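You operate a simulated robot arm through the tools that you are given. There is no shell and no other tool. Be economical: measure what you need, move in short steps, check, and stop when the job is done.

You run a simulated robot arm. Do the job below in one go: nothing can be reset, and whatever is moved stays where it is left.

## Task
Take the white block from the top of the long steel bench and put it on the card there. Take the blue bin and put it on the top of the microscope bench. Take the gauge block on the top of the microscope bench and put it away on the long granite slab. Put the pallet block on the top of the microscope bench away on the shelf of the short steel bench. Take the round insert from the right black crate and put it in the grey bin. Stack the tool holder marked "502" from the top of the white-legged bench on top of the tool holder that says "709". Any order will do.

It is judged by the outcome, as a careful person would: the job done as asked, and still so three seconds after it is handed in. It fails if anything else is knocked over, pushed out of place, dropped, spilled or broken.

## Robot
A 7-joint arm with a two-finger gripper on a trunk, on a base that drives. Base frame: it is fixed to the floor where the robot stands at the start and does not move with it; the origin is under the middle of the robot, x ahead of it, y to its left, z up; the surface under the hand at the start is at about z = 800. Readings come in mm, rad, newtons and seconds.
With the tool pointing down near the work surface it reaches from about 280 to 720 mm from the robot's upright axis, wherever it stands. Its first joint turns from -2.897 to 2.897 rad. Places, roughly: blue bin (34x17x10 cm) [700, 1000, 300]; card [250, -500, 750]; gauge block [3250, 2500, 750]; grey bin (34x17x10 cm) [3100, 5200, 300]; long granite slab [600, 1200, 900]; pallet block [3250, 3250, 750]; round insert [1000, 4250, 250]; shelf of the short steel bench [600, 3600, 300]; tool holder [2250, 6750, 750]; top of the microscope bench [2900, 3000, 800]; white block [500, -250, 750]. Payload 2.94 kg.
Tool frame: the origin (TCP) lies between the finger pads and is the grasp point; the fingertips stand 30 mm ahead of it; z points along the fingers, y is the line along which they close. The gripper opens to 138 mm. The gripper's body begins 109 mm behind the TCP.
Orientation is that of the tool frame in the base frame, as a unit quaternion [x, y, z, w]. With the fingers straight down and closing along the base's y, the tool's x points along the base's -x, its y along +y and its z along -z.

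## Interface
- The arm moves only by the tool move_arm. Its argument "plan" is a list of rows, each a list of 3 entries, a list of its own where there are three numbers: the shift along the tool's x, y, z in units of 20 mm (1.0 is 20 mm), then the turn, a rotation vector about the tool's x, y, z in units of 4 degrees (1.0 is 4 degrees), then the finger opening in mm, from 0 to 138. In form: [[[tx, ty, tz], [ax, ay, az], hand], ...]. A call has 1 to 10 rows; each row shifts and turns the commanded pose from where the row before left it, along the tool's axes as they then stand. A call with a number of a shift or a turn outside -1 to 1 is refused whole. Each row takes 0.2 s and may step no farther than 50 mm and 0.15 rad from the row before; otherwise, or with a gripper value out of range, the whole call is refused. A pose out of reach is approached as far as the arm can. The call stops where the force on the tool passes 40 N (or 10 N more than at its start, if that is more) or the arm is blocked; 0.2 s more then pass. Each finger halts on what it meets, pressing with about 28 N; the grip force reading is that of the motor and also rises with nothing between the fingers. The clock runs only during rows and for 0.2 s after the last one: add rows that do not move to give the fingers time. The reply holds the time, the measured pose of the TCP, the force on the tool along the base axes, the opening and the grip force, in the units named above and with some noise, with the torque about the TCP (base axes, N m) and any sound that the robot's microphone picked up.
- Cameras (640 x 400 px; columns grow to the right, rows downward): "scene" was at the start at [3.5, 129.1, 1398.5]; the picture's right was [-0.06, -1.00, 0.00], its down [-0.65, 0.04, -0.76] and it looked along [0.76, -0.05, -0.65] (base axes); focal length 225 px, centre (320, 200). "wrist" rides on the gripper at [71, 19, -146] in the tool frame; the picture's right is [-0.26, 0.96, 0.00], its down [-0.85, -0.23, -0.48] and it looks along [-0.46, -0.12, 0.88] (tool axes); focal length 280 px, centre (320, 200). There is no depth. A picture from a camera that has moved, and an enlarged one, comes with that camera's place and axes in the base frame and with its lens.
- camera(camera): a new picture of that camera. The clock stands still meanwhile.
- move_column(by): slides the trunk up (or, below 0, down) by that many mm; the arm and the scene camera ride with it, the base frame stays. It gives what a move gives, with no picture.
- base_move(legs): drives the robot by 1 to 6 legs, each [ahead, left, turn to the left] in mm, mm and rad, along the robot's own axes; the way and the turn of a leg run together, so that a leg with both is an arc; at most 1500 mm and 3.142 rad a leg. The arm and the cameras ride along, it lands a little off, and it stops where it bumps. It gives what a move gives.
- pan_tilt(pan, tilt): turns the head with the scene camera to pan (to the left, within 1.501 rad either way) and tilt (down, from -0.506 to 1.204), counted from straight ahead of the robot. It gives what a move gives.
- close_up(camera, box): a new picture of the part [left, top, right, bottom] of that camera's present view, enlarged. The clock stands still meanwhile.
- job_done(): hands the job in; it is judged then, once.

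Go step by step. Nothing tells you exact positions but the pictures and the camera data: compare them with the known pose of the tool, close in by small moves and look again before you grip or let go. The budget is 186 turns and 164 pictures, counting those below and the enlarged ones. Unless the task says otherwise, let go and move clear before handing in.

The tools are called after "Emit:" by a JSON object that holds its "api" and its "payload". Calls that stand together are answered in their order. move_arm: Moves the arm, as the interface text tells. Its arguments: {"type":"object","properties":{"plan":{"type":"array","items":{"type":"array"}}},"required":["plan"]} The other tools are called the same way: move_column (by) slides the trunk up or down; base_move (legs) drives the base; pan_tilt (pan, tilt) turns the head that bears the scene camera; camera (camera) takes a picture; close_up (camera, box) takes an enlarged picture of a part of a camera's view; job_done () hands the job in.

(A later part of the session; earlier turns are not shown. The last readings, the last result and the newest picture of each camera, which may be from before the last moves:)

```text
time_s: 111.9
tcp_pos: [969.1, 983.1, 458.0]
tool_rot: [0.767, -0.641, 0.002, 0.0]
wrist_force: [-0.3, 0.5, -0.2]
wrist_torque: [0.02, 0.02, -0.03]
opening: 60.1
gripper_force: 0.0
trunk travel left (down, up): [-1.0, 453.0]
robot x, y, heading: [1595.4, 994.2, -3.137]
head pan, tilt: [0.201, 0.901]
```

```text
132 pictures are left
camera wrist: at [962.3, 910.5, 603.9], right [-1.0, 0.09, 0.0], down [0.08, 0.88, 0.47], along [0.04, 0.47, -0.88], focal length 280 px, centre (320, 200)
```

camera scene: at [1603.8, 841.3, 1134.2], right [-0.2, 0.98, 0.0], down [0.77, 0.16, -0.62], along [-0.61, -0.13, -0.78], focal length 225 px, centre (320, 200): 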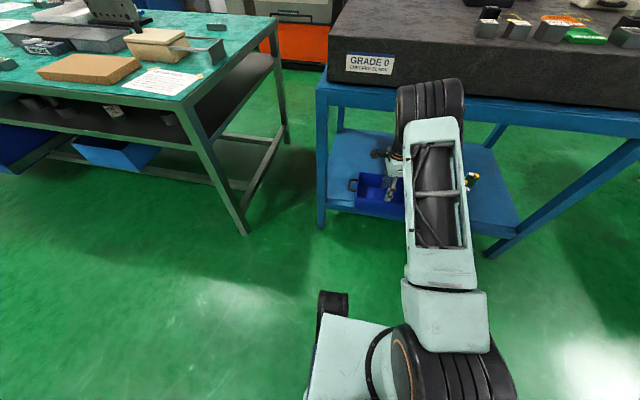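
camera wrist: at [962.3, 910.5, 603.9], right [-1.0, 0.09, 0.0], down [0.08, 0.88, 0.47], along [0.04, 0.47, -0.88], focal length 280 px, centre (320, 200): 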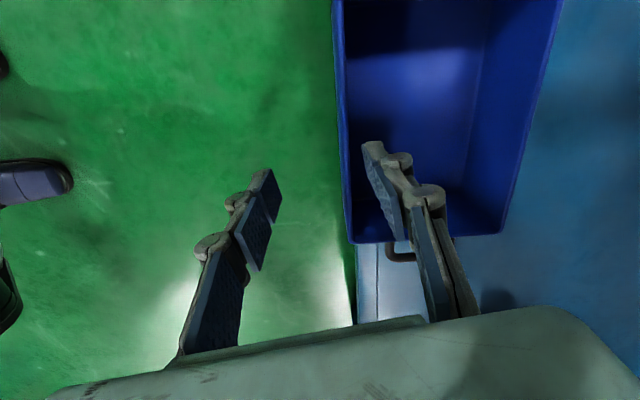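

Emit:
{"api": "move_arm", "payload": {"plan": [[[0, 0, 0], [0, 0, 1], 60], [[0, 0, 0], [0, 0, 1], 60], [[0, 0, 0], [0, 0, 0.4], 60], [[0, 0.6, 0], [0, 0, 0], 60], [[0, 0.6, 0], [0, 0, 0], 60], [[0, 0, 1], [0, 0, 0], 60], [[0, 0, 1], [0, 0, 0], 60]]}}

Emit:
{"api": "camera", "payload": {"camera": "wrist"}}

```text
time_s: 113.5
tcp_pos: [945.2, 982.6, 417.5]
tool_rot: [0.711, -0.703, 0.002, 0.001]
wrist_force: [-0.5, -0.5, -0.2]
wrist_torque: [-0.03, -0.01, 0.0]
opening: 59.8
gripper_force: 0.0
trunk travel left (down, up): [-1.0, 453.0]
robot x, y, heading: [1598.5, 990.6, -3.134]
head pan, tilt: [0.201, 0.901]
```

```text
131 pictures are left
camera wrist: at [926.2, 911.9, 563.1], right [-0.97, 0.25, 0.0], down [0.22, 0.85, 0.47], along [0.12, 0.46, -0.88], focal length 280 px, centre (320, 200)
```

wrist: 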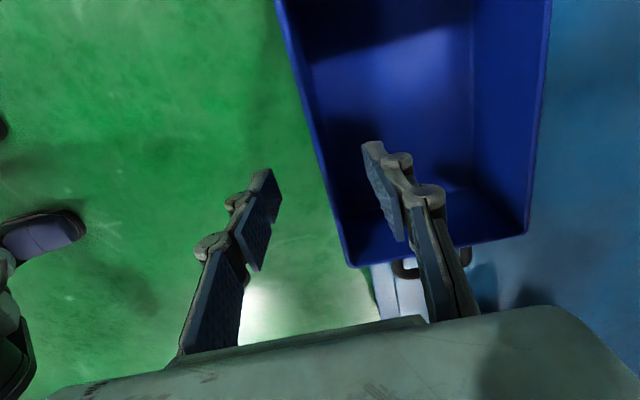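

Wall is centred between the fingers. Descend and pinch.

Emit:
{"api": "move_arm", "payload": {"plan": [[[0, 0, 1], [0, 0, 0], 60], [[0, 0, 1], [0, 0, 0], 60], [[0, 0, 1], [0, 0, 0], 60], [[0, 0, 1], [0, 0, 0], 60], [[0, 0, 0], [0, 0, 0], 40], [[0, 0, 0], [0, 0, 0], 20], [[0, 0, 0], [0, 0, 0], 5], [[0, 0, 0], [0, 0, 0], 0], [[0, 0, 0], [0, 0, 0], 0]]}}

Emit:
{"api": "camera", "payload": {"camera": "wrist"}}

```text
time_s: 115.5
tcp_pos: [944.3, 981.4, 338.4]
tool_rot: [0.711, -0.703, 0.002, 0.0]
wrist_force: [1.1, 1.3, 0.9]
wrist_torque: [-0.1, -0.02, -0.19]
opening: 6.2
gripper_force: 28.2
trunk travel left (down, up): [-1.0, 453.0]
robot x, y, heading: [1596.8, 987.0, -3.14]
head pan, tilt: [0.201, 0.901]
```

```text
130 pictures are left
camera wrist: at [925.4, 911.6, 483.0], right [-0.97, 0.25, 0.0], down [0.22, 0.85, 0.48], along [0.12, 0.46, -0.88], focal length 280 px, centre (320, 200)
```

wrist: 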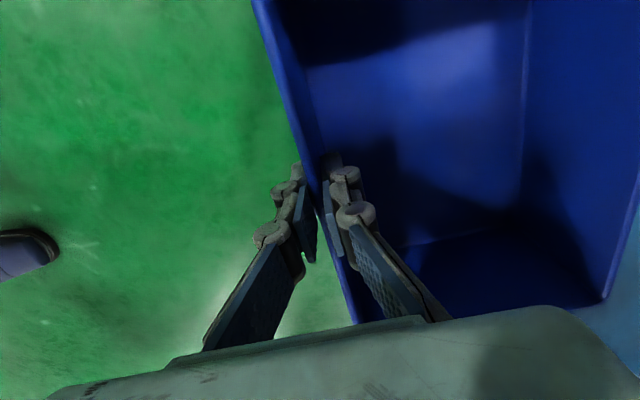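

Pinched at 6 mm. Lift 40 mm and check for tilt.

Emit:
{"api": "move_arm", "payload": {"plan": [[[0, 0, -0.5], [0, 0, 0], 0], [[0, 0, -0.5], [0, 0, 0], 0], [[0, 0, -0.5], [0, 0, 0], 0], [[0, 0, -0.5], [0, 0, 0], 0], [[0, 0, 0], [0, 0, 0], 0]]}}

Emit:
{"api": "camera", "payload": {"camera": "wrist"}}

Emit:
{"api": "close_up", "payload": {"camera": "scene", "box": [310, 90, 530, 260]}}

```text
time_s: 116.7
tcp_pos: [944.9, 982.9, 377.2]
tool_rot: [0.71, -0.704, 0.002, 0.0]
wrist_force: [0.4, 0.2, -7.4]
wrist_torque: [-0.02, -0.53, 0.0]
opening: 6.2
gripper_force: 27.8
trunk travel left (down, up): [-1.0, 453.0]
robot x, y, heading: [1595.5, 992.6, -3.135]
head pan, tilt: [0.201, 0.901]
```

```text
129 pictures are left
camera wrist: at [925.3, 912.0, 522.7], right [-0.97, 0.25, 0.0], down [0.22, 0.85, 0.48], along [0.12, 0.46, -0.88], focal length 280 px, centre (320, 200)
```

wrist: 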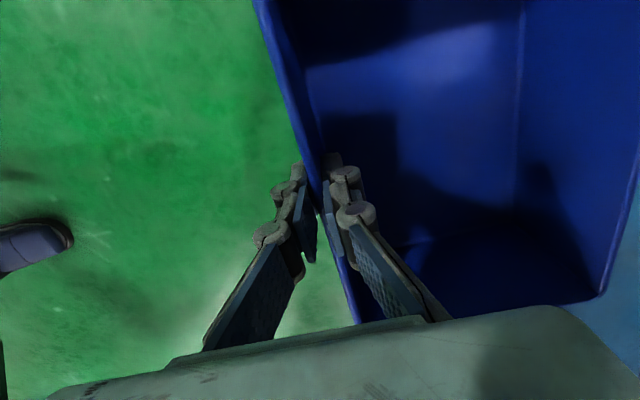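

```text
2.35 times, centred on (420, 175) of scene
camera zoom: at [1603.1, 841.3, 1134.2], right [-0.2, 0.98, 0.0], down [0.77, 0.16, -0.62], along [-0.61, -0.13, -0.78], focal length 530 px, centre (85, 259)
```

zoom: 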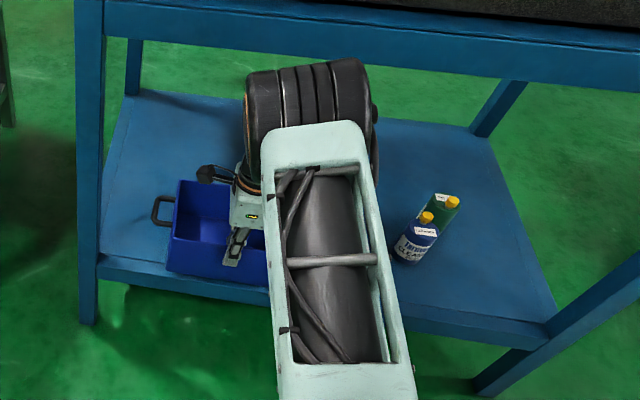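

Bin lifted level (7.4 N). Back away from the bench and raise the trunk.

Emit:
{"api": "base_move", "payload": {"legs": [[-450, 0, 0]]}}

Emit:
{"api": "move_column", "payload": {"by": 400}}

Emit:
{"api": "pan_tilt", "payload": {"pan": 0.9, "tilt": 0.3}}

Emit:
{"api": "camera", "payload": {"camera": "wrist"}}

Emit:
{"api": "camera", "payload": {"camera": "scene"}}

```text
time_s: 119.4
tcp_pos: [1391.0, 984.7, 378.3]
tool_rot: [0.711, -0.703, 0.001, 0.0]
wrist_force: [-0.3, -0.5, -6.4]
wrist_torque: [-0.04, -0.58, 0.0]
opening: 5.9
gripper_force: 27.9
trunk travel left (down, up): [-1.0, 453.0]
robot x, y, heading: [2047.4, 991.7, -3.135]
head pan, tilt: [0.201, 0.901]
```

```text
time_s: 123.2
tcp_pos: [1391.8, 984.4, 777.2]
tool_rot: [0.712, -0.702, 0.002, 0.0]
wrist_force: [0.0, 0.3, -7.8]
wrist_torque: [0.0, -0.53, -0.02]
opening: 5.8
gripper_force: 28.0
trunk travel left (down, up): [-401.0, 53.0]
robot x, y, heading: [2046.6, 990.9, -3.138]
head pan, tilt: [0.201, 0.901]
```

```text
time_s: 124.3
tcp_pos: [1391.1, 984.6, 778.6]
tool_rot: [0.711, -0.703, 0.001, 0.0]
wrist_force: [0.5, -0.2, -7.4]
wrist_torque: [-0.04, -0.56, -0.01]
opening: 6.2
gripper_force: 28.3
trunk travel left (down, up): [-401.0, 53.0]
robot x, y, heading: [2046.3, 992.0, -3.132]
head pan, tilt: [0.901, 0.3]
```

```text
127 pictures are left
camera wrist: at [1372.8, 913.9, 922.5], right [-0.97, 0.25, 0.0], down [0.22, 0.85, 0.48], along [0.12, 0.46, -0.88], focal length 280 px, centre (320, 200)
```

wrist: 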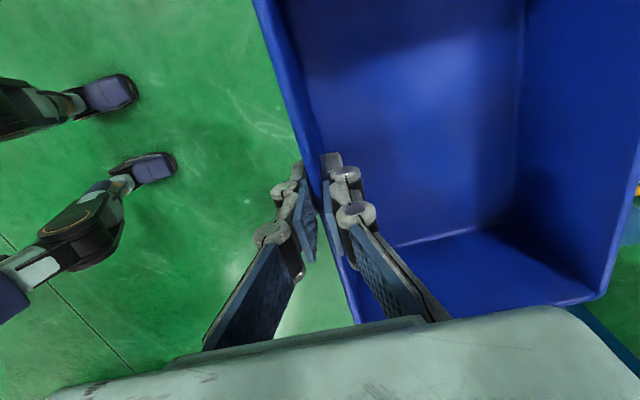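

```text
126 pictures are left
camera scene: at [2067.0, 785.4, 1586.4], right [-0.79, 0.62, 0.0], down [0.18, 0.23, -0.95], along [-0.59, -0.75, -0.3], focal length 225 px, centre (320, 200)
```

scene: 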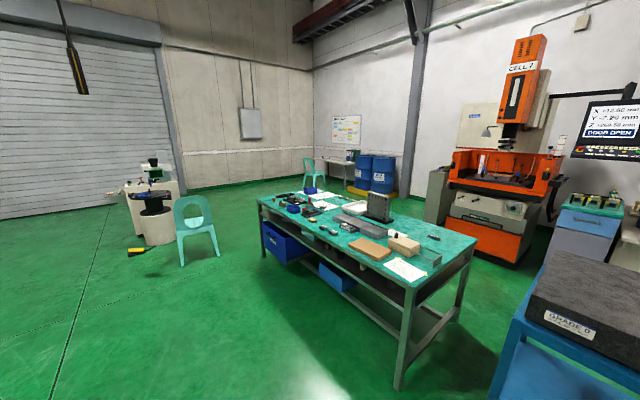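

Turn right to face +y, toward the microscope bench, and look.

Emit:
{"api": "base_move", "payload": {"legs": [[0, 0, -0.78], [0, 0, -0.79]]}}

Emit:
{"api": "pan_tilt", "payload": {"pan": 0.0, "tilt": 0.45}}

Emit:
{"api": "camera", "payload": {"camera": "scene"}}

```text
time_s: 128.8
tcp_pos: [2041.2, 1648.2, 776.8]
tool_rot: [-0.002, 1.0, -0.001, -0.001]
wrist_force: [-0.1, -0.3, -7.3]
wrist_torque: [-0.56, 0.02, 0.02]
opening: 6.0
gripper_force: 27.3
trunk travel left (down, up): [-401.0, 53.0]
robot x, y, heading: [2046.1, 995.4, 1.569]
head pan, tilt: [0.901, 0.3]
```

```text
time_s: 130.0
tcp_pos: [2040.1, 1647.5, 777.0]
tool_rot: [-0.003, 1.0, -0.002, -0.001]
wrist_force: [0.8, 0.6, -7.4]
wrist_torque: [-0.58, 0.04, 0.02]
opening: 6.0
gripper_force: 28.0
trunk travel left (down, up): [-401.0, 53.0]
robot x, y, heading: [2046.9, 994.8, 1.569]
head pan, tilt: [0.0, 0.45]
```

```text
125 pictures are left
camera scene: at [1910.0, 1006.7, 1572.5], right [1.0, 0.0, 0.0], down [0.0, -0.44, -0.9], along [0.0, 0.9, -0.44], focal length 225 px, centre (320, 200)
```

scene: 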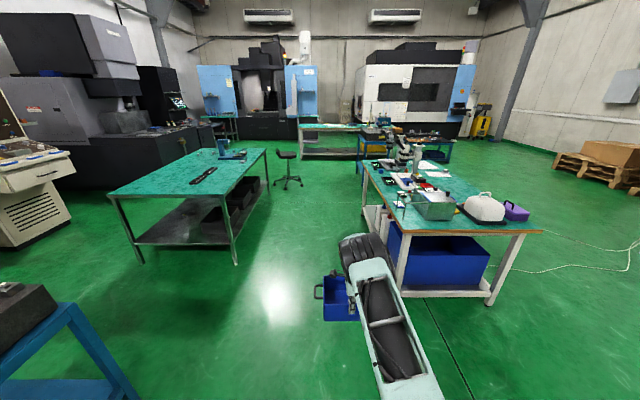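

Emit:
{"api": "close_up", "payload": {"camera": "scene", "box": [340, 130, 560, 270]}}

Emit:
{"api": "close_up", "payload": {"camera": "scene", "box": [90, 110, 310, 270]}}

```text
2.86 times, centred on (450, 200) of scene
camera zoom: at [1910.0, 1006.7, 1572.5], right [1.0, 0.0, 0.0], down [0.0, -0.44, -0.9], along [0.0, 0.9, -0.44], focal length 644 px, centre (-51, 200)
```

zoom: 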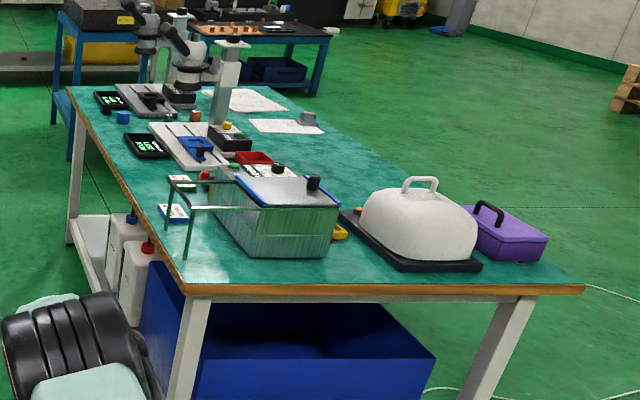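

```text
2.50 times, centred on (200, 190) of scene
camera zoom: at [1910.0, 1006.7, 1572.5], right [1.0, 0.0, 0.0], down [0.0, -0.44, -0.9], along [0.0, 0.9, -0.44], focal length 563 px, centre (620, 225)
```

zoom: 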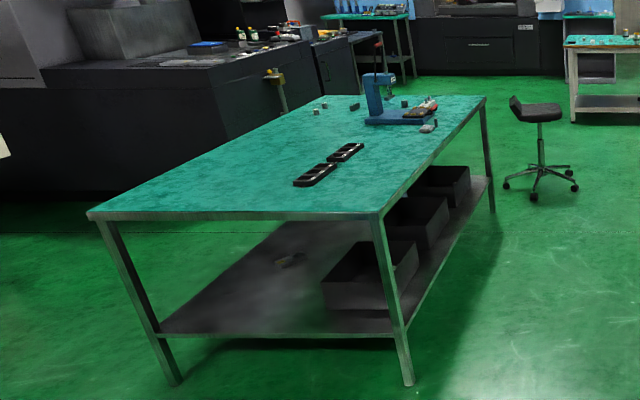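

The microscope bench has free space along its right edge (x≈3190, y≈2870). I'll go around to its right side, raising the bin above bench height.

Emit:
{"api": "move_arm", "payload": {"plan": [[[0, 0, -1], [0, 0, 0], 0], [[0, 0, -1], [0, 0, 0], 0], [[0, 0, -1], [0, 0, 0], 0], [[0, 0, -1], [0, 0, 0], 0], [[0, 0, -1], [0, 0, 0], 0], [[0, 0, -1], [0, 0, 0], 0], [[0, 0, -1], [0, 0, 0], 0], [[0, 0, -1], [0, 0, 0], 0], [[0, 0, -1], [0, 0, 0], 0], [[0, 0, -1], [0, 0, 0], 0]]}}

Emit:
{"api": "base_move", "payload": {"legs": [[0, -1400, 0], [0, -900, 0], [1200, 0, 0], [700, 0, 0], [0, 0, 1.57]]}}

Emit:
{"api": "pan_tilt", "payload": {"pan": 0.0, "tilt": 0.6}}

Emit:
{"api": "camera", "payload": {"camera": "scene"}}

```text
time_s: 132.2
tcp_pos: [2041.7, 1647.1, 977.8]
tool_rot: [-0.003, 1.0, -0.001, -0.001]
wrist_force: [0.3, -0.9, -7.6]
wrist_torque: [-0.53, -0.01, -0.02]
opening: 6.2
gripper_force: 28.6
trunk travel left (down, up): [-401.0, 53.0]
robot x, y, heading: [2044.9, 992.1, 1.57]
head pan, tilt: [0.0, 0.45]
```

```text
time_s: 165.4
tcp_pos: [3673.6, 2886.6, 978.9]
tool_rot: [0.721, -0.693, 0.002, 0.0]
wrist_force: [0.6, -0.6, -7.1]
wrist_torque: [-0.02, -0.54, 0.05]
opening: 5.7
gripper_force: 27.4
trunk travel left (down, up): [-401.0, 53.0]
robot x, y, heading: [4325.6, 2915.6, -3.108]
head pan, tilt: [0.0, 0.45]
```

```text
time_s: 166.1
tcp_pos: [3674.0, 2886.9, 976.6]
tool_rot: [0.721, -0.693, 0.001, -0.001]
wrist_force: [-0.6, -0.7, -6.8]
wrist_torque: [0.0, -0.51, 0.01]
opening: 6.2
gripper_force: 28.0
trunk travel left (down, up): [-401.0, 53.0]
robot x, y, heading: [4324.1, 2914.0, -3.106]
head pan, tilt: [0.0, 0.6]
```

```text
122 pictures are left
camera scene: at [4320.7, 2778.9, 1559.0], right [-0.03, 1.0, 0.0], down [0.56, 0.02, -0.82], along [-0.82, -0.03, -0.57], focal length 225 px, centre (320, 200)
```

scene: 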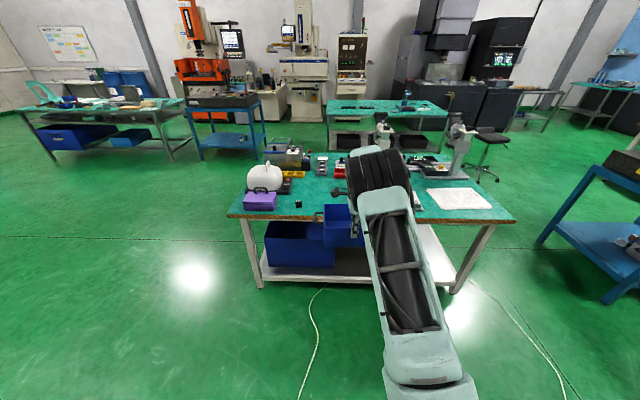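

Emit:
{"api": "close_up", "payload": {"camera": "scene", "box": [220, 130, 520, 240]}}

Emit:
{"api": "camera", "payload": {"camera": "wrist"}}

```text
2.13 times, centred on (370, 185) of scene
camera zoom: at [4320.7, 2778.9, 1559.0], right [-0.03, 1.0, 0.0], down [0.56, 0.02, -0.82], along [-0.82, -0.03, -0.57], focal length 481 px, centre (213, 232)
```

zoom: 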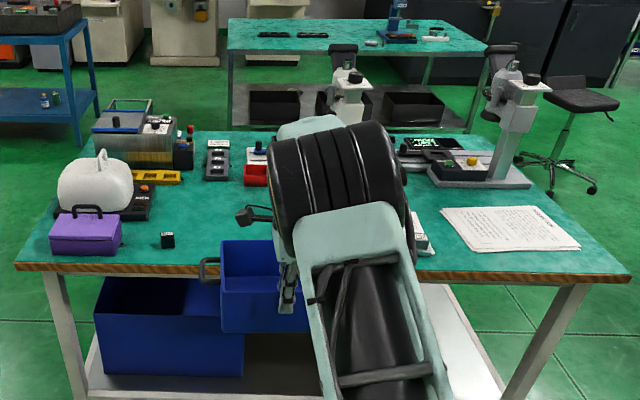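

```text
120 pictures are left
camera wrist: at [3656.9, 2815.9, 1122.9], right [-0.97, 0.22, 0.0], down [0.19, 0.86, 0.48], along [0.11, 0.46, -0.88], focal length 280 px, centre (320, 200)
```

wrist: 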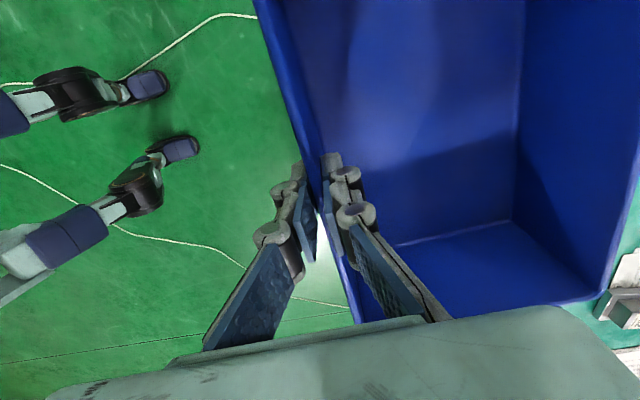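

Gauge block ≈[3298,2622], pallet block ≈[3254,3298]; the zone between is free. Advance so the bin is above the bench edge around y≈2910.

Emit:
{"api": "base_move", "payload": {"legs": [[0, 0, -0.035], [345, 0, 0]]}}

Emit:
{"api": "camera", "payload": {"camera": "scene"}}

Emit:
{"api": "camera", "payload": {"camera": "wrist"}}

```text
time_s: 168.7
tcp_pos: [3330.0, 2914.7, 978.0]
tool_rot: [-0.707, 0.708, -0.002, 0.001]
wrist_force: [1.3, 0.8, -6.8]
wrist_torque: [-0.02, -0.58, 0.01]
opening: 5.9
gripper_force: 28.0
trunk travel left (down, up): [-401.0, 53.0]
robot x, y, heading: [3984.0, 2917.5, 3.133]
head pan, tilt: [0.0, 0.6]
```

```text
119 pictures are left
camera scene: at [3973.8, 2780.5, 1558.9], right [0.01, 1.0, 0.0], down [0.57, 0.0, -0.82], along [-0.82, 0.01, -0.57], focal length 225 px, centre (320, 200)
```

scene: 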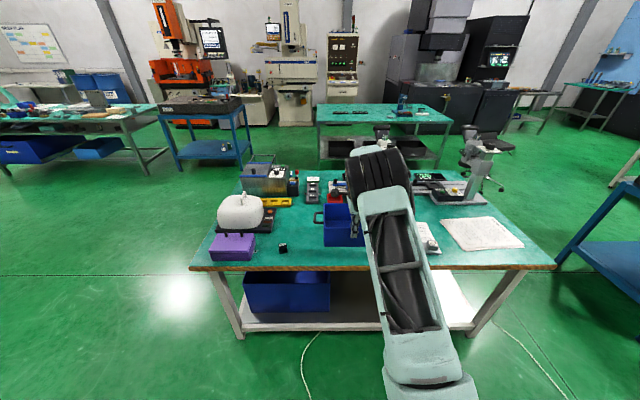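

```text
118 pictures are left
camera wrist: at [3312.1, 2844.6, 1122.8], right [-0.97, 0.26, 0.0], down [0.23, 0.85, 0.48], along [0.13, 0.46, -0.88], focal length 280 px, centre (320, 200)
```

wrist: 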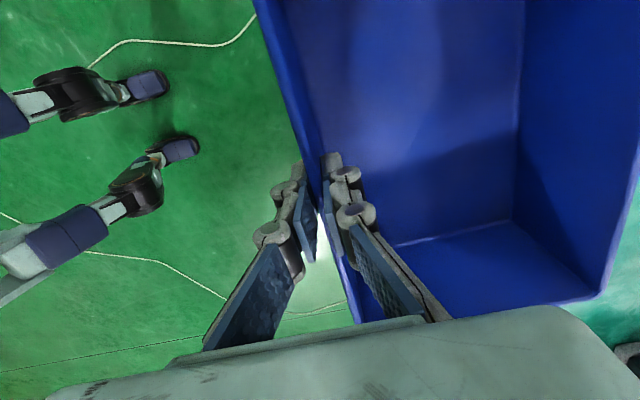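

Over the bench with clear space. Shift 30 mm further in and lower.

Emit:
{"api": "move_arm", "payload": {"plan": [[[0, 0.75, 0], [0, 0, 0], 0], [[0, 0.75, 0], [0, 0, 0], 0], [[0, 0, 0.8], [0, 0, 0], 0], [[0, 0, 0.8], [0, 0, 0], 0], [[0, 0, 0.8], [0, 0, 0], 0], [[0, 0, 0.7], [0, 0, 0], 0], [[0, 0, 0.4], [0, 0, 0], 0], [[0, 0, 0], [0, 0, 0], 0]]}}

Emit:
{"api": "close_up", "payload": {"camera": "scene", "box": [220, 150, 480, 300]}}

```text
time_s: 170.5
tcp_pos: [3303.0, 2914.2, 906.5]
tool_rot: [-0.707, 0.707, -0.002, 0.0]
wrist_force: [0.1, 1.3, -6.5]
wrist_torque: [-0.04, -0.53, -0.02]
opening: 6.2
gripper_force: 28.0
trunk travel left (down, up): [-401.0, 53.0]
robot x, y, heading: [3983.3, 2912.3, 3.134]
head pan, tilt: [0.0, 0.6]
```

```text
2.46 times, centred on (350, 225) of scene
camera zoom: at [3974.2, 2780.5, 1558.9], right [0.01, 1.0, 0.0], down [0.57, 0.0, -0.82], along [-0.82, 0.01, -0.57], focal length 555 px, centre (246, 138)
```

zoom: 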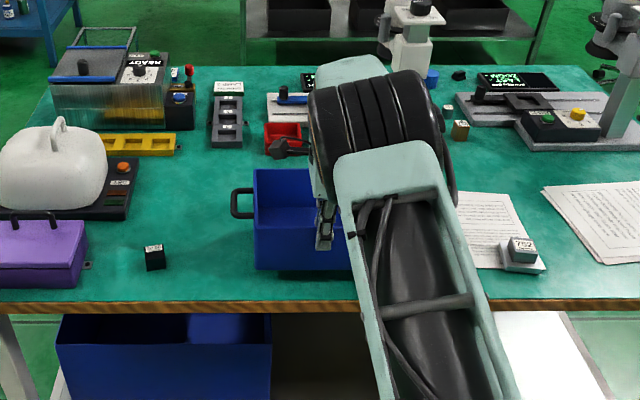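

Clear below. Lower gently to contact.

Emit:
{"api": "move_arm", "payload": {"plan": [[[0, 0, 0.4], [0, 0, 0], 0], [[0, 0, 0.2], [0, 0, 0], 0], [[0, 0, 0.2], [0, 0, 0], 0], [[0, 0, 0], [0, 0, 0], 0]]}}

Emit:
{"api": "move_arm", "payload": {"plan": [[[0, 0, 0.15], [0, 0, 0], 0], [[0, 0, 0], [0, 0, 0], 0]]}}

Emit:
{"api": "move_arm", "payload": {"plan": [[[0, 0, 0.15], [0, 0, 0], 0], [[0, 0, 0], [0, 0, 0], 0]]}}

```text
time_s: 171.5
tcp_pos: [3302.6, 2915.1, 892.4]
tool_rot: [-0.707, 0.708, -0.002, 0.0]
wrist_force: [-0.1, 0.1, -6.7]
wrist_torque: [-0.05, -0.56, 0.01]
opening: 5.9
gripper_force: 28.3
trunk travel left (down, up): [-401.0, 53.0]
robot x, y, heading: [3988.3, 2918.4, 3.133]
head pan, tilt: [0.0, 0.6]
```

```text
time_s: 172.1
tcp_pos: [3303.1, 2915.2, 889.6]
tool_rot: [-0.707, 0.707, -0.002, 0.0]
wrist_force: [0.4, -0.3, -7.6]
wrist_torque: [-0.04, -0.58, -0.02]
opening: 5.9
gripper_force: 27.9
trunk travel left (down, up): [-401.0, 53.0]
robot x, y, heading: [3987.2, 2916.4, 3.133]
head pan, tilt: [0.0, 0.6]
```

```text
time_s: 172.7
tcp_pos: [3302.2, 2912.7, 886.2]
tool_rot: [0.707, -0.707, 0.001, -0.001]
wrist_force: [1.6, -0.4, -6.5]
wrist_torque: [-0.04, -0.57, 0.0]
opening: 5.9
gripper_force: 27.9
trunk travel left (down, up): [-401.0, 53.0]
robot x, y, heading: [3982.7, 2910.2, 3.137]
head pan, tilt: [0.0, 0.6]
```

Emit:
{"api": "move_arm", "payload": {"plan": [[[0, 0, 0.12], [0, 0, 0], 0], [[0, 0, 0], [0, 0, 0], 0]]}}

Emit:
{"api": "move_arm", "payload": {"plan": [[[0, 0, 0.12], [0, 0, 0], 0], [[0, 0, 0], [0, 0, 0], 0]]}}

Emit:
{"api": "move_arm", "payload": {"plan": [[[0, 0, 0.12], [0, 0, 0], 0], [[0, 0, 0], [0, 0, 0], 0]]}}

Emit:
{"api": "camera", "payload": {"camera": "wrist"}}

```text
time_s: 173.3
tcp_pos: [3302.6, 2914.5, 882.9]
tool_rot: [0.707, -0.707, 0.002, -0.001]
wrist_force: [-0.7, -0.6, -6.5]
wrist_torque: [-0.04, -0.6, -0.01]
opening: 6.1
gripper_force: 27.3
trunk travel left (down, up): [-401.0, 53.0]
robot x, y, heading: [3987.0, 2916.3, 3.135]
head pan, tilt: [0.0, 0.6]
```

```text
time_s: 173.9
tcp_pos: [3302.8, 2915.0, 881.5]
tool_rot: [-0.707, 0.707, -0.002, 0.001]
wrist_force: [-0.2, -0.5, -7.3]
wrist_torque: [-0.04, -0.55, -0.03]
opening: 5.8
gripper_force: 28.4
trunk travel left (down, up): [-401.0, 53.0]
robot x, y, heading: [3985.6, 2915.2, 3.133]
head pan, tilt: [0.0, 0.6]
```

```text
time_s: 174.5
tcp_pos: [3302.2, 2915.3, 879.1]
tool_rot: [0.707, -0.707, 0.002, -0.001]
wrist_force: [0.5, -0.4, -7.8]
wrist_torque: [-0.05, -0.56, 0.01]
opening: 6.0
gripper_force: 27.7
trunk travel left (down, up): [-401.0, 53.0]
robot x, y, heading: [3984.9, 2914.3, 3.134]
head pan, tilt: [0.0, 0.6]
```

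```text
116 pictures are left
camera wrist: at [3282.3, 2844.8, 1023.5], right [-0.97, 0.26, 0.0], down [0.23, 0.85, 0.48], along [0.13, 0.46, -0.88], focal length 280 px, centre (320, 200)
```

wrist: 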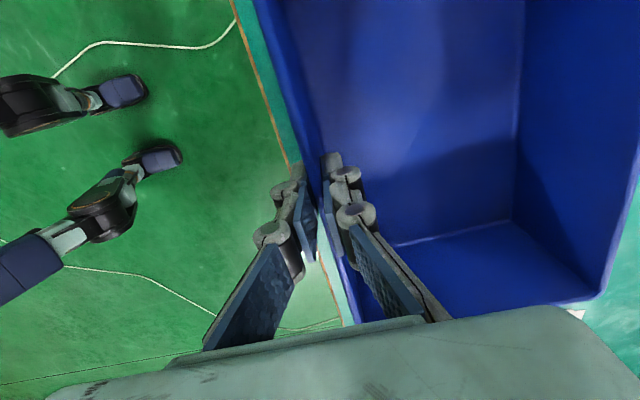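

No contact yet; continue in small steps.

Emit:
{"api": "move_arm", "payload": {"plan": [[[0, 0, 0.12], [0, 0, 0], 0], [[0, 0, 0], [0, 0, 0], 0]]}}

Emit:
{"api": "move_arm", "payload": {"plan": [[[0, 0, 0.12], [0, 0, 0], 0], [[0, 0, 0], [0, 0, 0], 0]]}}

Emit:
{"api": "move_arm", "payload": {"plan": [[[0, 0, 0.12], [0, 0, 0], 0], [[0, 0, 0], [0, 0, 0], 0]]}}

Emit:
{"api": "move_arm", "payload": {"plan": [[[0, 0, 0.12], [0, 0, 0], 0], [[0, 0, 0], [0, 0, 0], 0]]}}

```text
time_s: 175.1
tcp_pos: [3302.4, 2914.5, 878.0]
tool_rot: [0.707, -0.707, 0.002, 0.0]
wrist_force: [0.1, 0.2, -8.1]
wrist_torque: [-0.05, -0.56, 0.0]
opening: 6.0
gripper_force: 28.0
trunk travel left (down, up): [-401.0, 53.0]
robot x, y, heading: [3985.1, 2916.4, 3.138]
head pan, tilt: [0.0, 0.6]
```

```text
time_s: 175.7
tcp_pos: [3302.5, 2915.8, 873.4]
tool_rot: [-0.707, 0.707, -0.002, 0.001]
wrist_force: [-0.2, 0.2, -6.8]
wrist_torque: [-0.06, -0.58, -0.01]
opening: 6.0
gripper_force: 27.8
trunk travel left (down, up): [-401.0, 53.0]
robot x, y, heading: [3982.4, 2913.8, 3.136]
head pan, tilt: [0.0, 0.6]
```

```text
time_s: 176.3
tcp_pos: [3302.3, 2914.5, 871.0]
tool_rot: [-0.707, 0.707, -0.001, 0.0]
wrist_force: [0.5, 0.1, -6.4]
wrist_torque: [-0.04, -0.54, 0.0]
opening: 6.0
gripper_force: 28.0
trunk travel left (down, up): [-401.0, 53.0]
robot x, y, heading: [3985.1, 2916.9, 3.137]
head pan, tilt: [0.0, 0.6]
```

```text
time_s: 176.9
tcp_pos: [3303.2, 2914.5, 870.9]
tool_rot: [0.708, -0.706, 0.001, 0.0]
wrist_force: [0.4, 0.3, -4.2]
wrist_torque: [0.4, -0.02, -0.05]
opening: 6.0
gripper_force: 27.6
trunk travel left (down, up): [-401.0, 53.0]
robot x, y, heading: [3987.9, 2914.1, 3.134]
head pan, tilt: [0.0, 0.6]
```

Contact has begun (force and torque drop). A last 2 mm, then open.

Emit:
{"api": "move_arm", "payload": {"plan": [[[0, 0, 0.1], [0, 0, 0], 0], [[0, 0, 0], [0, 0, 0], 0]]}}

Emit:
{"api": "move_arm", "payload": {"plan": [[[0, 0, 0], [0, 0, 0], 10], [[0, 0, 0], [0, 0, 0], 30], [[0, 0, 0], [0, 0, 0], 40], [[0, 0, 0], [0, 0, 0], 40], [[0, 0, -1], [0, 0, 0], 40], [[0, 0, -1], [0, 0, 0], 40], [[0, 0, -1], [0, 0, 0], 40], [[0, 0, -1], [0, 0, 0], 40], [[0, 0, -1], [0, 0, 0], 40], [[0, 0, -1], [0, 0, 0], 40]]}}

Emit:
{"api": "camera", "payload": {"camera": "wrist"}}

```text
time_s: 177.5
tcp_pos: [3302.7, 2914.3, 867.4]
tool_rot: [-0.707, 0.708, -0.001, 0.001]
wrist_force: [1.1, -0.8, -2.9]
wrist_torque: [0.42, 0.02, -0.1]
opening: 6.1
gripper_force: 28.2
trunk travel left (down, up): [-401.0, 53.0]
robot x, y, heading: [3983.6, 2916.4, 3.131]
head pan, tilt: [0.0, 0.6]
```

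```text
time_s: 179.7
tcp_pos: [3302.6, 2915.7, 988.2]
tool_rot: [0.707, -0.707, 0.002, 0.0]
wrist_force: [0.4, -0.6, 0.2]
wrist_torque: [-0.01, 0.02, -0.01]
opening: 40.0
gripper_force: 0.0
trunk travel left (down, up): [-401.0, 53.0]
robot x, y, heading: [3986.9, 2916.4, 3.137]
head pan, tilt: [0.0, 0.6]
```

```text
115 pictures are left
camera wrist: at [3282.4, 2845.0, 1133.5], right [-0.97, 0.26, 0.0], down [0.23, 0.85, 0.48], along [0.13, 0.46, -0.88], focal length 280 px, centre (320, 200)
```

wrist: 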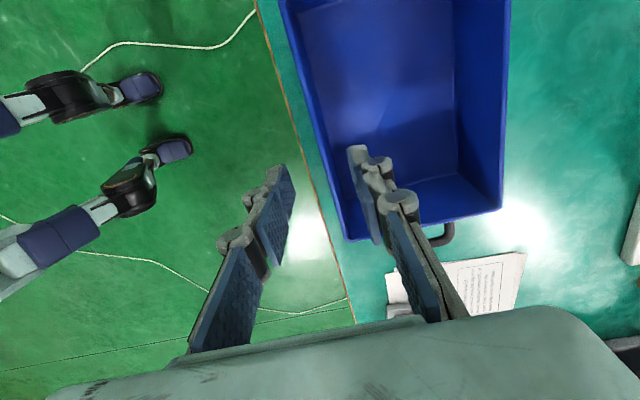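

Emit:
{"api": "close_up", "payload": {"camera": "scene", "box": [220, 150, 480, 300]}}

```text
2.46 times, centred on (350, 225) of scene
camera zoom: at [3975.5, 2780.5, 1558.9], right [0.01, 1.0, 0.0], down [0.56, 0.0, -0.83], along [-0.83, 0.01, -0.56], focal length 555 px, centre (246, 138)
```

zoom: 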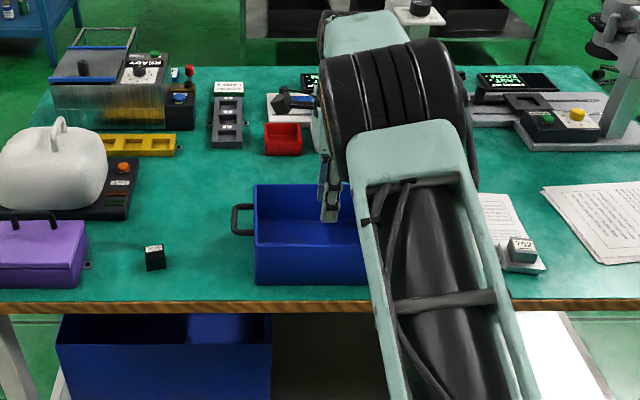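

The bin is placed. Now the gauge block (black cube with a white label) at ≈[3246, 2622]: shift the base so the hand hovers near it.

Emit:
{"api": "base_move", "payload": {"legs": [[55, 290, 0]]}}

Emit:
{"api": "camera", "payload": {"camera": "wrist"}}

```text
time_s: 182.9
tcp_pos: [3244.9, 2625.9, 987.7]
tool_rot: [-0.706, 0.708, 0.0, 0.0]
wrist_force: [-0.3, 0.3, -0.7]
wrist_torque: [-0.01, 0.02, -0.01]
opening: 40.0
gripper_force: 0.1
trunk travel left (down, up): [-401.0, 53.0]
robot x, y, heading: [3929.2, 2627.5, 3.135]
head pan, tilt: [0.0, 0.6]
```

```text
113 pictures are left
camera wrist: at [3224.1, 2556.8, 1132.9], right [-0.96, 0.26, 0.0], down [0.23, 0.85, 0.48], along [0.13, 0.46, -0.88], focal length 280 px, centre (320, 200)
```

wrist: 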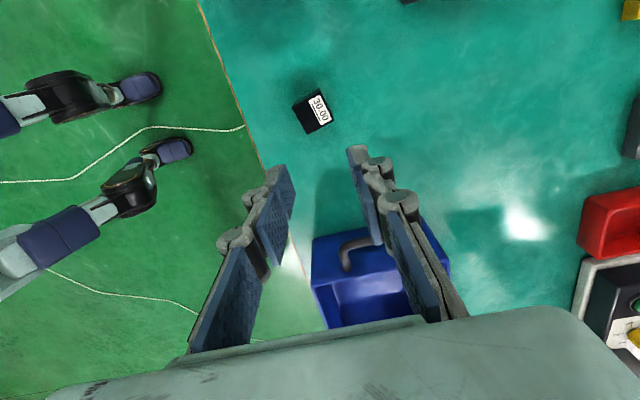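

Emit:
{"api": "close_up", "payload": {"camera": "wrist", "box": [270, 70, 360, 150]}}

```text
5.00 times, centred on (315, 110) of wrist
camera zoom: at [3224.1, 2556.8, 1132.9], right [-0.96, 0.26, 0.0], down [0.23, 0.85, 0.48], along [0.13, 0.46, -0.88], focal length 1402 px, centre (345, 650)
```

zoom: 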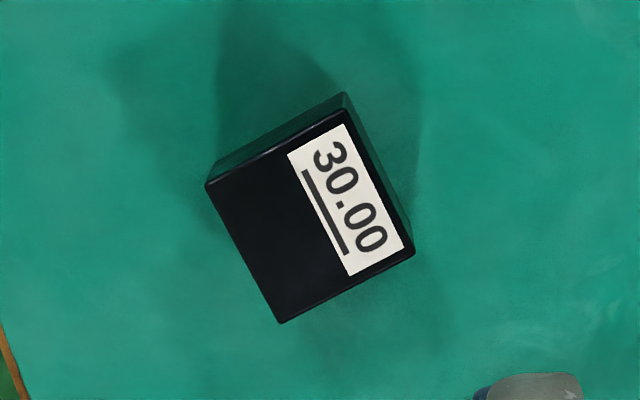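

The gauge block is a ~35 mm cube turned about 13°, centre ≈[3249, 2616]. Rotate to match, descend most of the way and check.

Emit:
{"api": "move_arm", "payload": {"plan": [[[0.5, -0.2, 0], [0, 0, 0], 60], [[0, 0, 0.5], [0, 0, -0.85], 80], [[0, 0, 0.5], [0, 0, -0.85], 80], [[0, 0, 0.5], [0, 0, -0.85], 80], [[0, 0, 0.5], [0, 0, -0.85], 80], [[0, 0, 1], [0, 0, 0], 80], [[0, 0, 1], [0, 0, 0], 80], [[0, 0, 1], [0, 0, 0], 80], [[0, 0, 1], [0, 0, 0], 80], [[0, 0, 0], [0, 0, 0], 80]]}}

Emit:
{"api": "camera", "payload": {"camera": "wrist"}}

```text
time_s: 185.1
tcp_pos: [3248.5, 2616.9, 867.5]
tool_rot: [0.785, -0.619, 0.001, -0.001]
wrist_force: [-0.5, -0.8, 0.5]
wrist_torque: [-0.02, -0.02, 0.0]
opening: 80.2
gripper_force: 0.0
trunk travel left (down, up): [-401.0, 53.0]
robot x, y, heading: [3925.0, 2627.4, 3.134]
head pan, tilt: [0.0, 0.6]
```

```text
111 pictures are left
camera wrist: at [3246.6, 2544.0, 1012.8], right [-1.0, 0.03, 0.0], down [0.02, 0.88, 0.47], along [0.02, 0.47, -0.88], focal length 280 px, centre (320, 200)
```

wrist: 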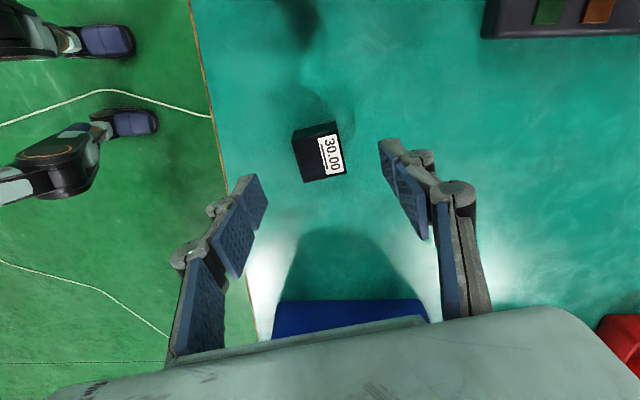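

Aligned. Descend and grip.

Emit:
{"api": "move_arm", "payload": {"plan": [[[0.15, 0, 0.9], [0, 0, 0], 80], [[0, 0, 0.9], [0, 0, 0], 80], [[0, 0, 0.65], [0, 0, 0], 80], [[0, 0, 0], [0, 0, 0], 60], [[0, 0, 0], [0, 0, 0], 35], [[0, 0, 0], [0, 0, 0], 28], [[0, 0, 0], [0, 0, 0], 28], [[0, 0, -1], [0, 0, 0], 28], [[0, 0, -1], [0, 0, 0], 28]]}}

```text
time_s: 187.1
tcp_pos: [3248.1, 2613.9, 858.0]
tool_rot: [0.786, -0.619, 0.003, -0.001]
wrist_force: [0.9, 0.6, -3.1]
wrist_torque: [-0.01, 0.0, 0.01]
opening: 35.6
gripper_force: 27.6
trunk travel left (down, up): [-401.0, 53.0]
robot x, y, heading: [3926.0, 2626.7, 3.139]
head pan, tilt: [0.0, 0.6]
```

Gripped. Raise, back away, and drive to the granite slab's empty right-near area (around [750, 920]).

Emit:
{"api": "move_arm", "payload": {"plan": [[[0, 0, -1], [0, 0, 0], 28], [[0, 0, -1], [0, 0, 0], 28], [[0, 0, -1], [0, 0, 0], 28], [[0, 0, -1], [0, 0, 0], 28], [[0, 0, -1], [0, 0, 0], 28], [[0, 0, -1], [0, 0, 0], 28], [[0, 0, -1], [0, 0, 0], 28], [[0, 0, -1], [0, 0, 0], 28], [[0, 0, -1], [0, 0, 0], 28], [[0, 0, -1], [0, 0, 0], 28]]}}

Emit:
{"api": "base_move", "payload": {"legs": [[-400, 0, 0], [0, 900, 0], [0, 750, 0], [1400, 0, 0], [1400, 0, 0]]}}

Emit:
{"api": "camera", "payload": {"camera": "scene"}}

Emit:
{"api": "camera", "payload": {"camera": "wrist"}}

```text
time_s: 189.3
tcp_pos: [3247.3, 2615.6, 1058.1]
tool_rot: [0.785, -0.619, 0.001, 0.0]
wrist_force: [0.2, 0.2, -3.1]
wrist_torque: [-0.03, 0.03, -0.04]
opening: 35.4
gripper_force: 28.1
trunk travel left (down, up): [-401.0, 53.0]
robot x, y, heading: [3927.4, 2624.9, 3.137]
head pan, tilt: [0.0, 0.6]
```

```text
time_s: 219.3
tcp_pos: [856.6, 1025.1, 1057.3]
tool_rot: [0.779, -0.628, 0.001, 0.0]
wrist_force: [0.3, 0.3, -2.7]
wrist_torque: [-0.02, -0.01, 0.01]
opening: 35.5
gripper_force: 27.7
trunk travel left (down, up): [-401.0, 53.0]
robot x, y, heading: [1534.2, 1021.1, 3.111]
head pan, tilt: [0.0, 0.6]
```

```text
110 pictures are left
camera scene: at [1521.8, 886.9, 1558.9], right [0.03, 1.0, 0.0], down [0.57, -0.02, -0.82], along [-0.82, 0.02, -0.57], focal length 225 px, centre (320, 200)
```

scene: 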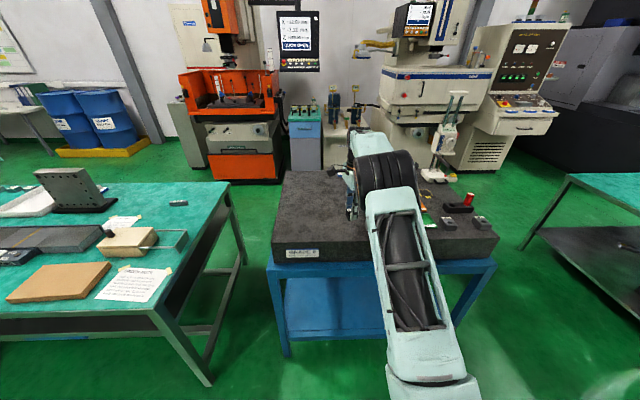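

```text
109 pictures are left
camera wrist: at [851.2, 952.1, 1202.5], right [-1.0, 0.05, 0.0], down [0.04, 0.88, 0.47], along [0.03, 0.47, -0.88], focal length 280 px, centre (320, 200)
```

wrist: 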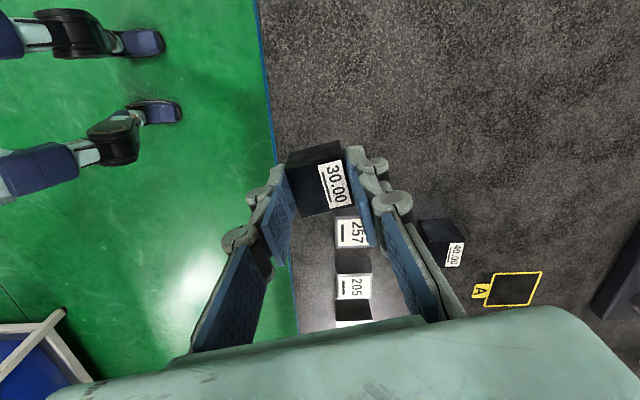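

Free granite around [740, 930]; moving there and partly down.

Emit:
{"api": "move_arm", "payload": {"plan": [[[0.486, 0.96, 0], [0, 0, 0], 28], [[0.486, 0.96, 0], [0, 0, 0], 28], [[0.486, 0.96, 0], [0, 0, 0], 28], [[0.486, 0.96, 0], [0, 0, 0], 28], [[0.486, 0.96, 0], [0, 0, 0], 28], [[0.486, 0.96, 0], [0, 0, 0], 28], [[0.486, 0.96, 0], [0, 0, 0], 28], [[0, 0, 1], [0, 0, 0], 28], [[0, 0, 1], [0, 0, 0], 28], [[0, 0, 1], [0, 0, 0], 28]]}}

Emit:
{"api": "camera", "payload": {"camera": "wrist"}}

```text
time_s: 221.5
tcp_pos: [812.0, 947.7, 991.5]
tool_rot: [0.778, -0.628, 0.001, -0.001]
wrist_force: [-1.1, -0.2, -3.3]
wrist_torque: [0.01, -0.02, 0.01]
opening: 35.5
gripper_force: 28.3
out of reach, approached as far as the arm can: row 3, 4, 5, 6, 7
trunk travel left (down, up): [-401.0, 53.0]
robot x, y, heading: [1533.7, 1018.7, 3.112]
head pan, tilt: [0.0, 0.6]
```

```text
108 pictures are left
camera wrist: at [806.8, 876.0, 1136.4], right [-1.0, 0.05, 0.0], down [0.04, 0.88, 0.47], along [0.03, 0.47, -0.88], focal length 280 px, centre (320, 200)
```

wrist: 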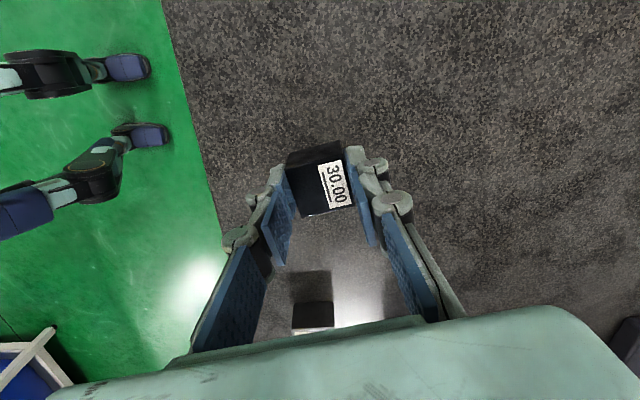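

Arm reach limit hit; drive the base 80 mm forward, then lower.

Emit:
{"api": "base_move", "payload": {"legs": [[80, 0, 0]]}}

Emit:
{"api": "move_arm", "payload": {"plan": [[[0, 0, 0.5], [0, 0, 0], 28], [[0, 0, 0.5], [0, 0, 0], 28], [[0, 0, 0], [0, 0, 0], 28]]}}

Emit:
{"api": "camera", "payload": {"camera": "wrist"}}

```text
time_s: 222.6
tcp_pos: [730.3, 952.3, 989.8]
tool_rot: [0.779, -0.627, 0.002, -0.001]
wrist_force: [-0.8, 0.2, -2.8]
wrist_torque: [0.0, -0.04, 0.0]
opening: 35.3
gripper_force: 27.6
trunk travel left (down, up): [-401.0, 53.0]
robot x, y, heading: [1455.5, 1025.9, 3.11]
head pan, tilt: [0.0, 0.6]
```

```text
time_s: 223.4
tcp_pos: [732.0, 951.4, 972.9]
tool_rot: [0.779, -0.628, 0.001, 0.001]
wrist_force: [-1.9, 0.3, 8.9]
wrist_torque: [-0.01, -0.01, 0.1]
opening: 35.8
gripper_force: 27.0
trunk travel left (down, up): [-401.0, 53.0]
robot x, y, heading: [1454.5, 1024.1, 3.113]
head pan, tilt: [0.0, 0.6]
```

```text
107 pictures are left
camera wrist: at [728.1, 878.8, 1119.0], right [-1.0, 0.05, 0.0], down [0.05, 0.88, 0.47], along [0.02, 0.47, -0.88], focal length 280 px, centre (320, 200)
```

wrist: 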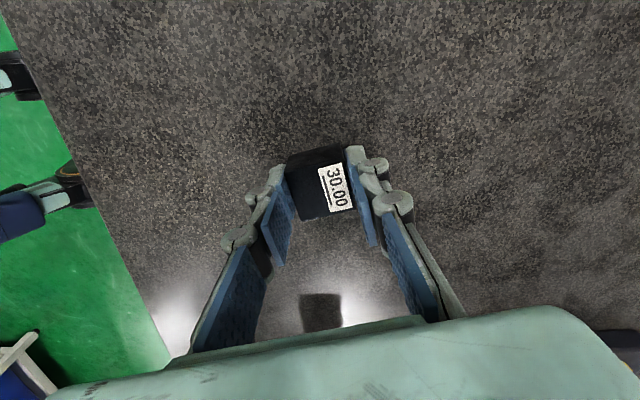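

Contact already (slab top ≈937). Release and lift.

Emit:
{"api": "move_arm", "payload": {"plan": [[[0, 0, 0.04], [0, 0, 0], 28], [[0, 0, 0], [0, 0, 0], 45], [[0, 0, 0], [0, 0, 0], 65], [[0, 0, 0], [0, 0, 0], 65], [[0, 0, -1], [0, 0, 0], 65], [[0, 0, -1], [0, 0, 0], 65], [[0, 0, -1], [0, 0, 0], 65], [[0, 0, -1], [0, 0, 0], 65], [[0, 0, -1], [0, 0, 0], 65]]}}

Emit:
{"api": "camera", "payload": {"camera": "wrist"}}

```text
time_s: 225.4
tcp_pos: [736.3, 953.0, 1071.5]
tool_rot: [0.778, -0.628, 0.001, 0.0]
wrist_force: [-0.2, -0.3, -1.0]
wrist_torque: [-0.01, -0.01, -0.02]
opening: 64.8
gripper_force: 0.0
out of reach, approached as far as the arm can: row 9
trunk travel left (down, up): [-401.0, 53.0]
robot x, y, heading: [1456.9, 1026.8, 3.113]
head pan, tilt: [0.0, 0.6]
```

```text
106 pictures are left
camera wrist: at [732.0, 879.8, 1216.5], right [-1.0, 0.05, 0.0], down [0.04, 0.88, 0.47], along [0.03, 0.47, -0.88], focal length 280 px, centre (320, 200)
```

wrist: 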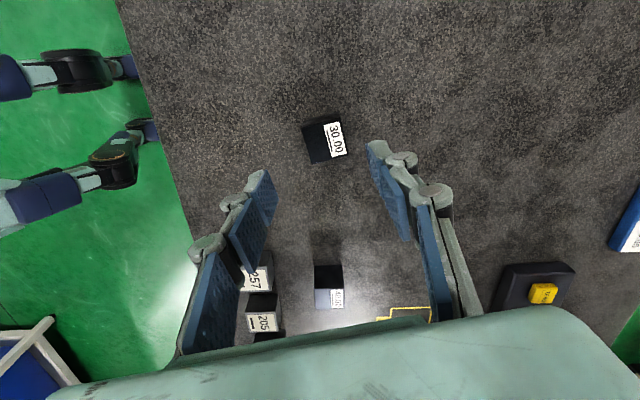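

Gauge block is on the slab. Next the pallet block "752": drive back to the microscope bench's right side.

Emit:
{"api": "move_arm", "payload": {"plan": [[[0.2, -0.98, 0], [0, 0, 0], 80], [[0.2, -0.98, 0], [0, 0, 0], 80], [[0.2, -0.98, 0], [0, 0, 0], 80], [[0.2, -0.98, 0], [0, 0, 0], 80]]}}

Emit:
{"api": "base_move", "payload": {"legs": [[0, 0, 0.028], [-1450, 0, 0], [-1400, 0, 0], [0, -1200, 0], [0, -1110, 0], [350, 0, 0]]}}

Emit:
{"api": "camera", "payload": {"camera": "scene"}}

Emit:
{"api": "camera", "payload": {"camera": "wrist"}}

```text
time_s: 226.4
tcp_pos: [814.9, 952.6, 1071.8]
tool_rot: [0.779, -0.627, 0.001, 0.0]
wrist_force: [0.9, 0.9, 0.1]
wrist_torque: [0.0, 0.04, -0.05]
opening: 80.0
gripper_force: 0.1
trunk travel left (down, up): [-401.0, 53.0]
robot x, y, heading: [1457.4, 1028.8, 3.111]
head pan, tilt: [0.0, 0.6]
```

```text
time_s: 262.3
tcp_pos: [3395.2, 3238.4, 1071.1]
tool_rot: [0.775, -0.631, 0.001, -0.001]
wrist_force: [-1.0, 0.3, -0.3]
wrist_torque: [-0.03, -0.02, 0.0]
opening: 80.1
gripper_force: 0.0
trunk travel left (down, up): [-401.0, 53.0]
robot x, y, heading: [4037.0, 3301.8, 3.102]
head pan, tilt: [0.0, 0.6]
```

```text
105 pictures are left
camera scene: at [4021.7, 3168.7, 1558.9], right [0.04, 1.0, 0.0], down [0.56, -0.02, -0.82], along [-0.82, 0.03, -0.57], focal length 225 px, centre (320, 200)
```

scene: 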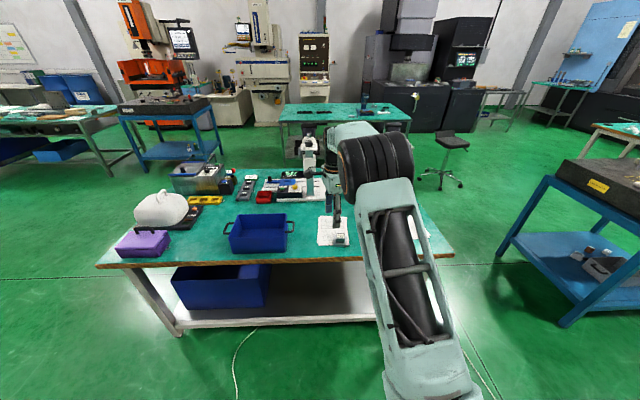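

```text
104 pictures are left
camera wrist: at [3390.4, 3165.4, 1215.4], right [-1.0, 0.06, 0.0], down [0.05, 0.88, 0.47], along [0.03, 0.47, -0.88], focal length 280 px, centre (320, 200)
```

wrist: 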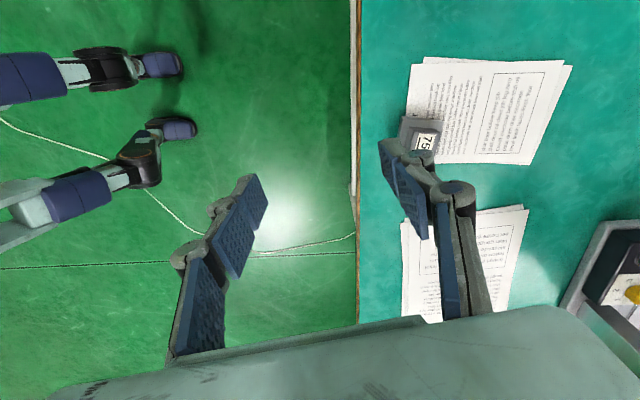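

Pallet block ≈[3245, 3286]. Bring the hand above it with the base.

Emit:
{"api": "base_move", "payload": {"legs": [[0, 0, 0.035], [148, -70, 0]]}}

Emit:
{"api": "camera", "payload": {"camera": "wrist"}}

Emit:
{"api": "close_up", "payload": {"camera": "wrist", "box": [260, 60, 400, 180]}}

```text
time_s: 264.1
tcp_pos: [3252.3, 3287.5, 1070.7]
tool_rot: [0.787, -0.617, 0.001, 0.0]
wrist_force: [-0.3, 0.2, -0.4]
wrist_torque: [-0.02, 0.01, -0.01]
opening: 79.9
gripper_force: 0.0
trunk travel left (down, up): [-401.0, 53.0]
robot x, y, heading: [3890.4, 3380.7, 3.135]
head pan, tilt: [0.0, 0.6]
```

```text
103 pictures are left
camera wrist: at [3248.8, 3214.7, 1215.4], right [-1.0, 0.03, 0.0], down [0.02, 0.88, 0.47], along [0.01, 0.47, -0.88], focal length 280 px, centre (320, 200)
```

wrist: 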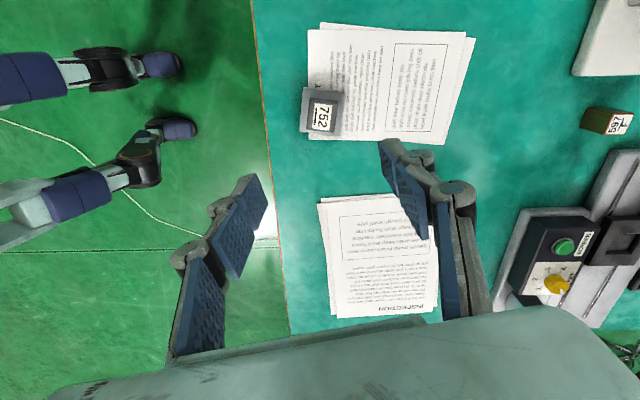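

```text
3.33 times, centred on (330, 120) of wrist
camera zoom: at [3248.8, 3214.7, 1215.4], right [-1.0, 0.03, 0.0], down [0.02, 0.88, 0.47], along [0.01, 0.47, -0.88], focal length 935 px, centre (287, 467)
```

zoom: 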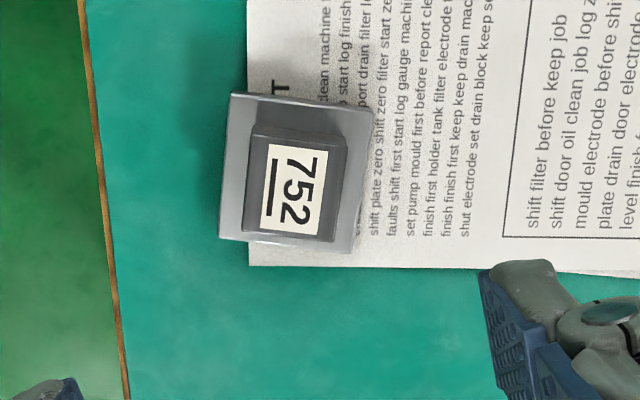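

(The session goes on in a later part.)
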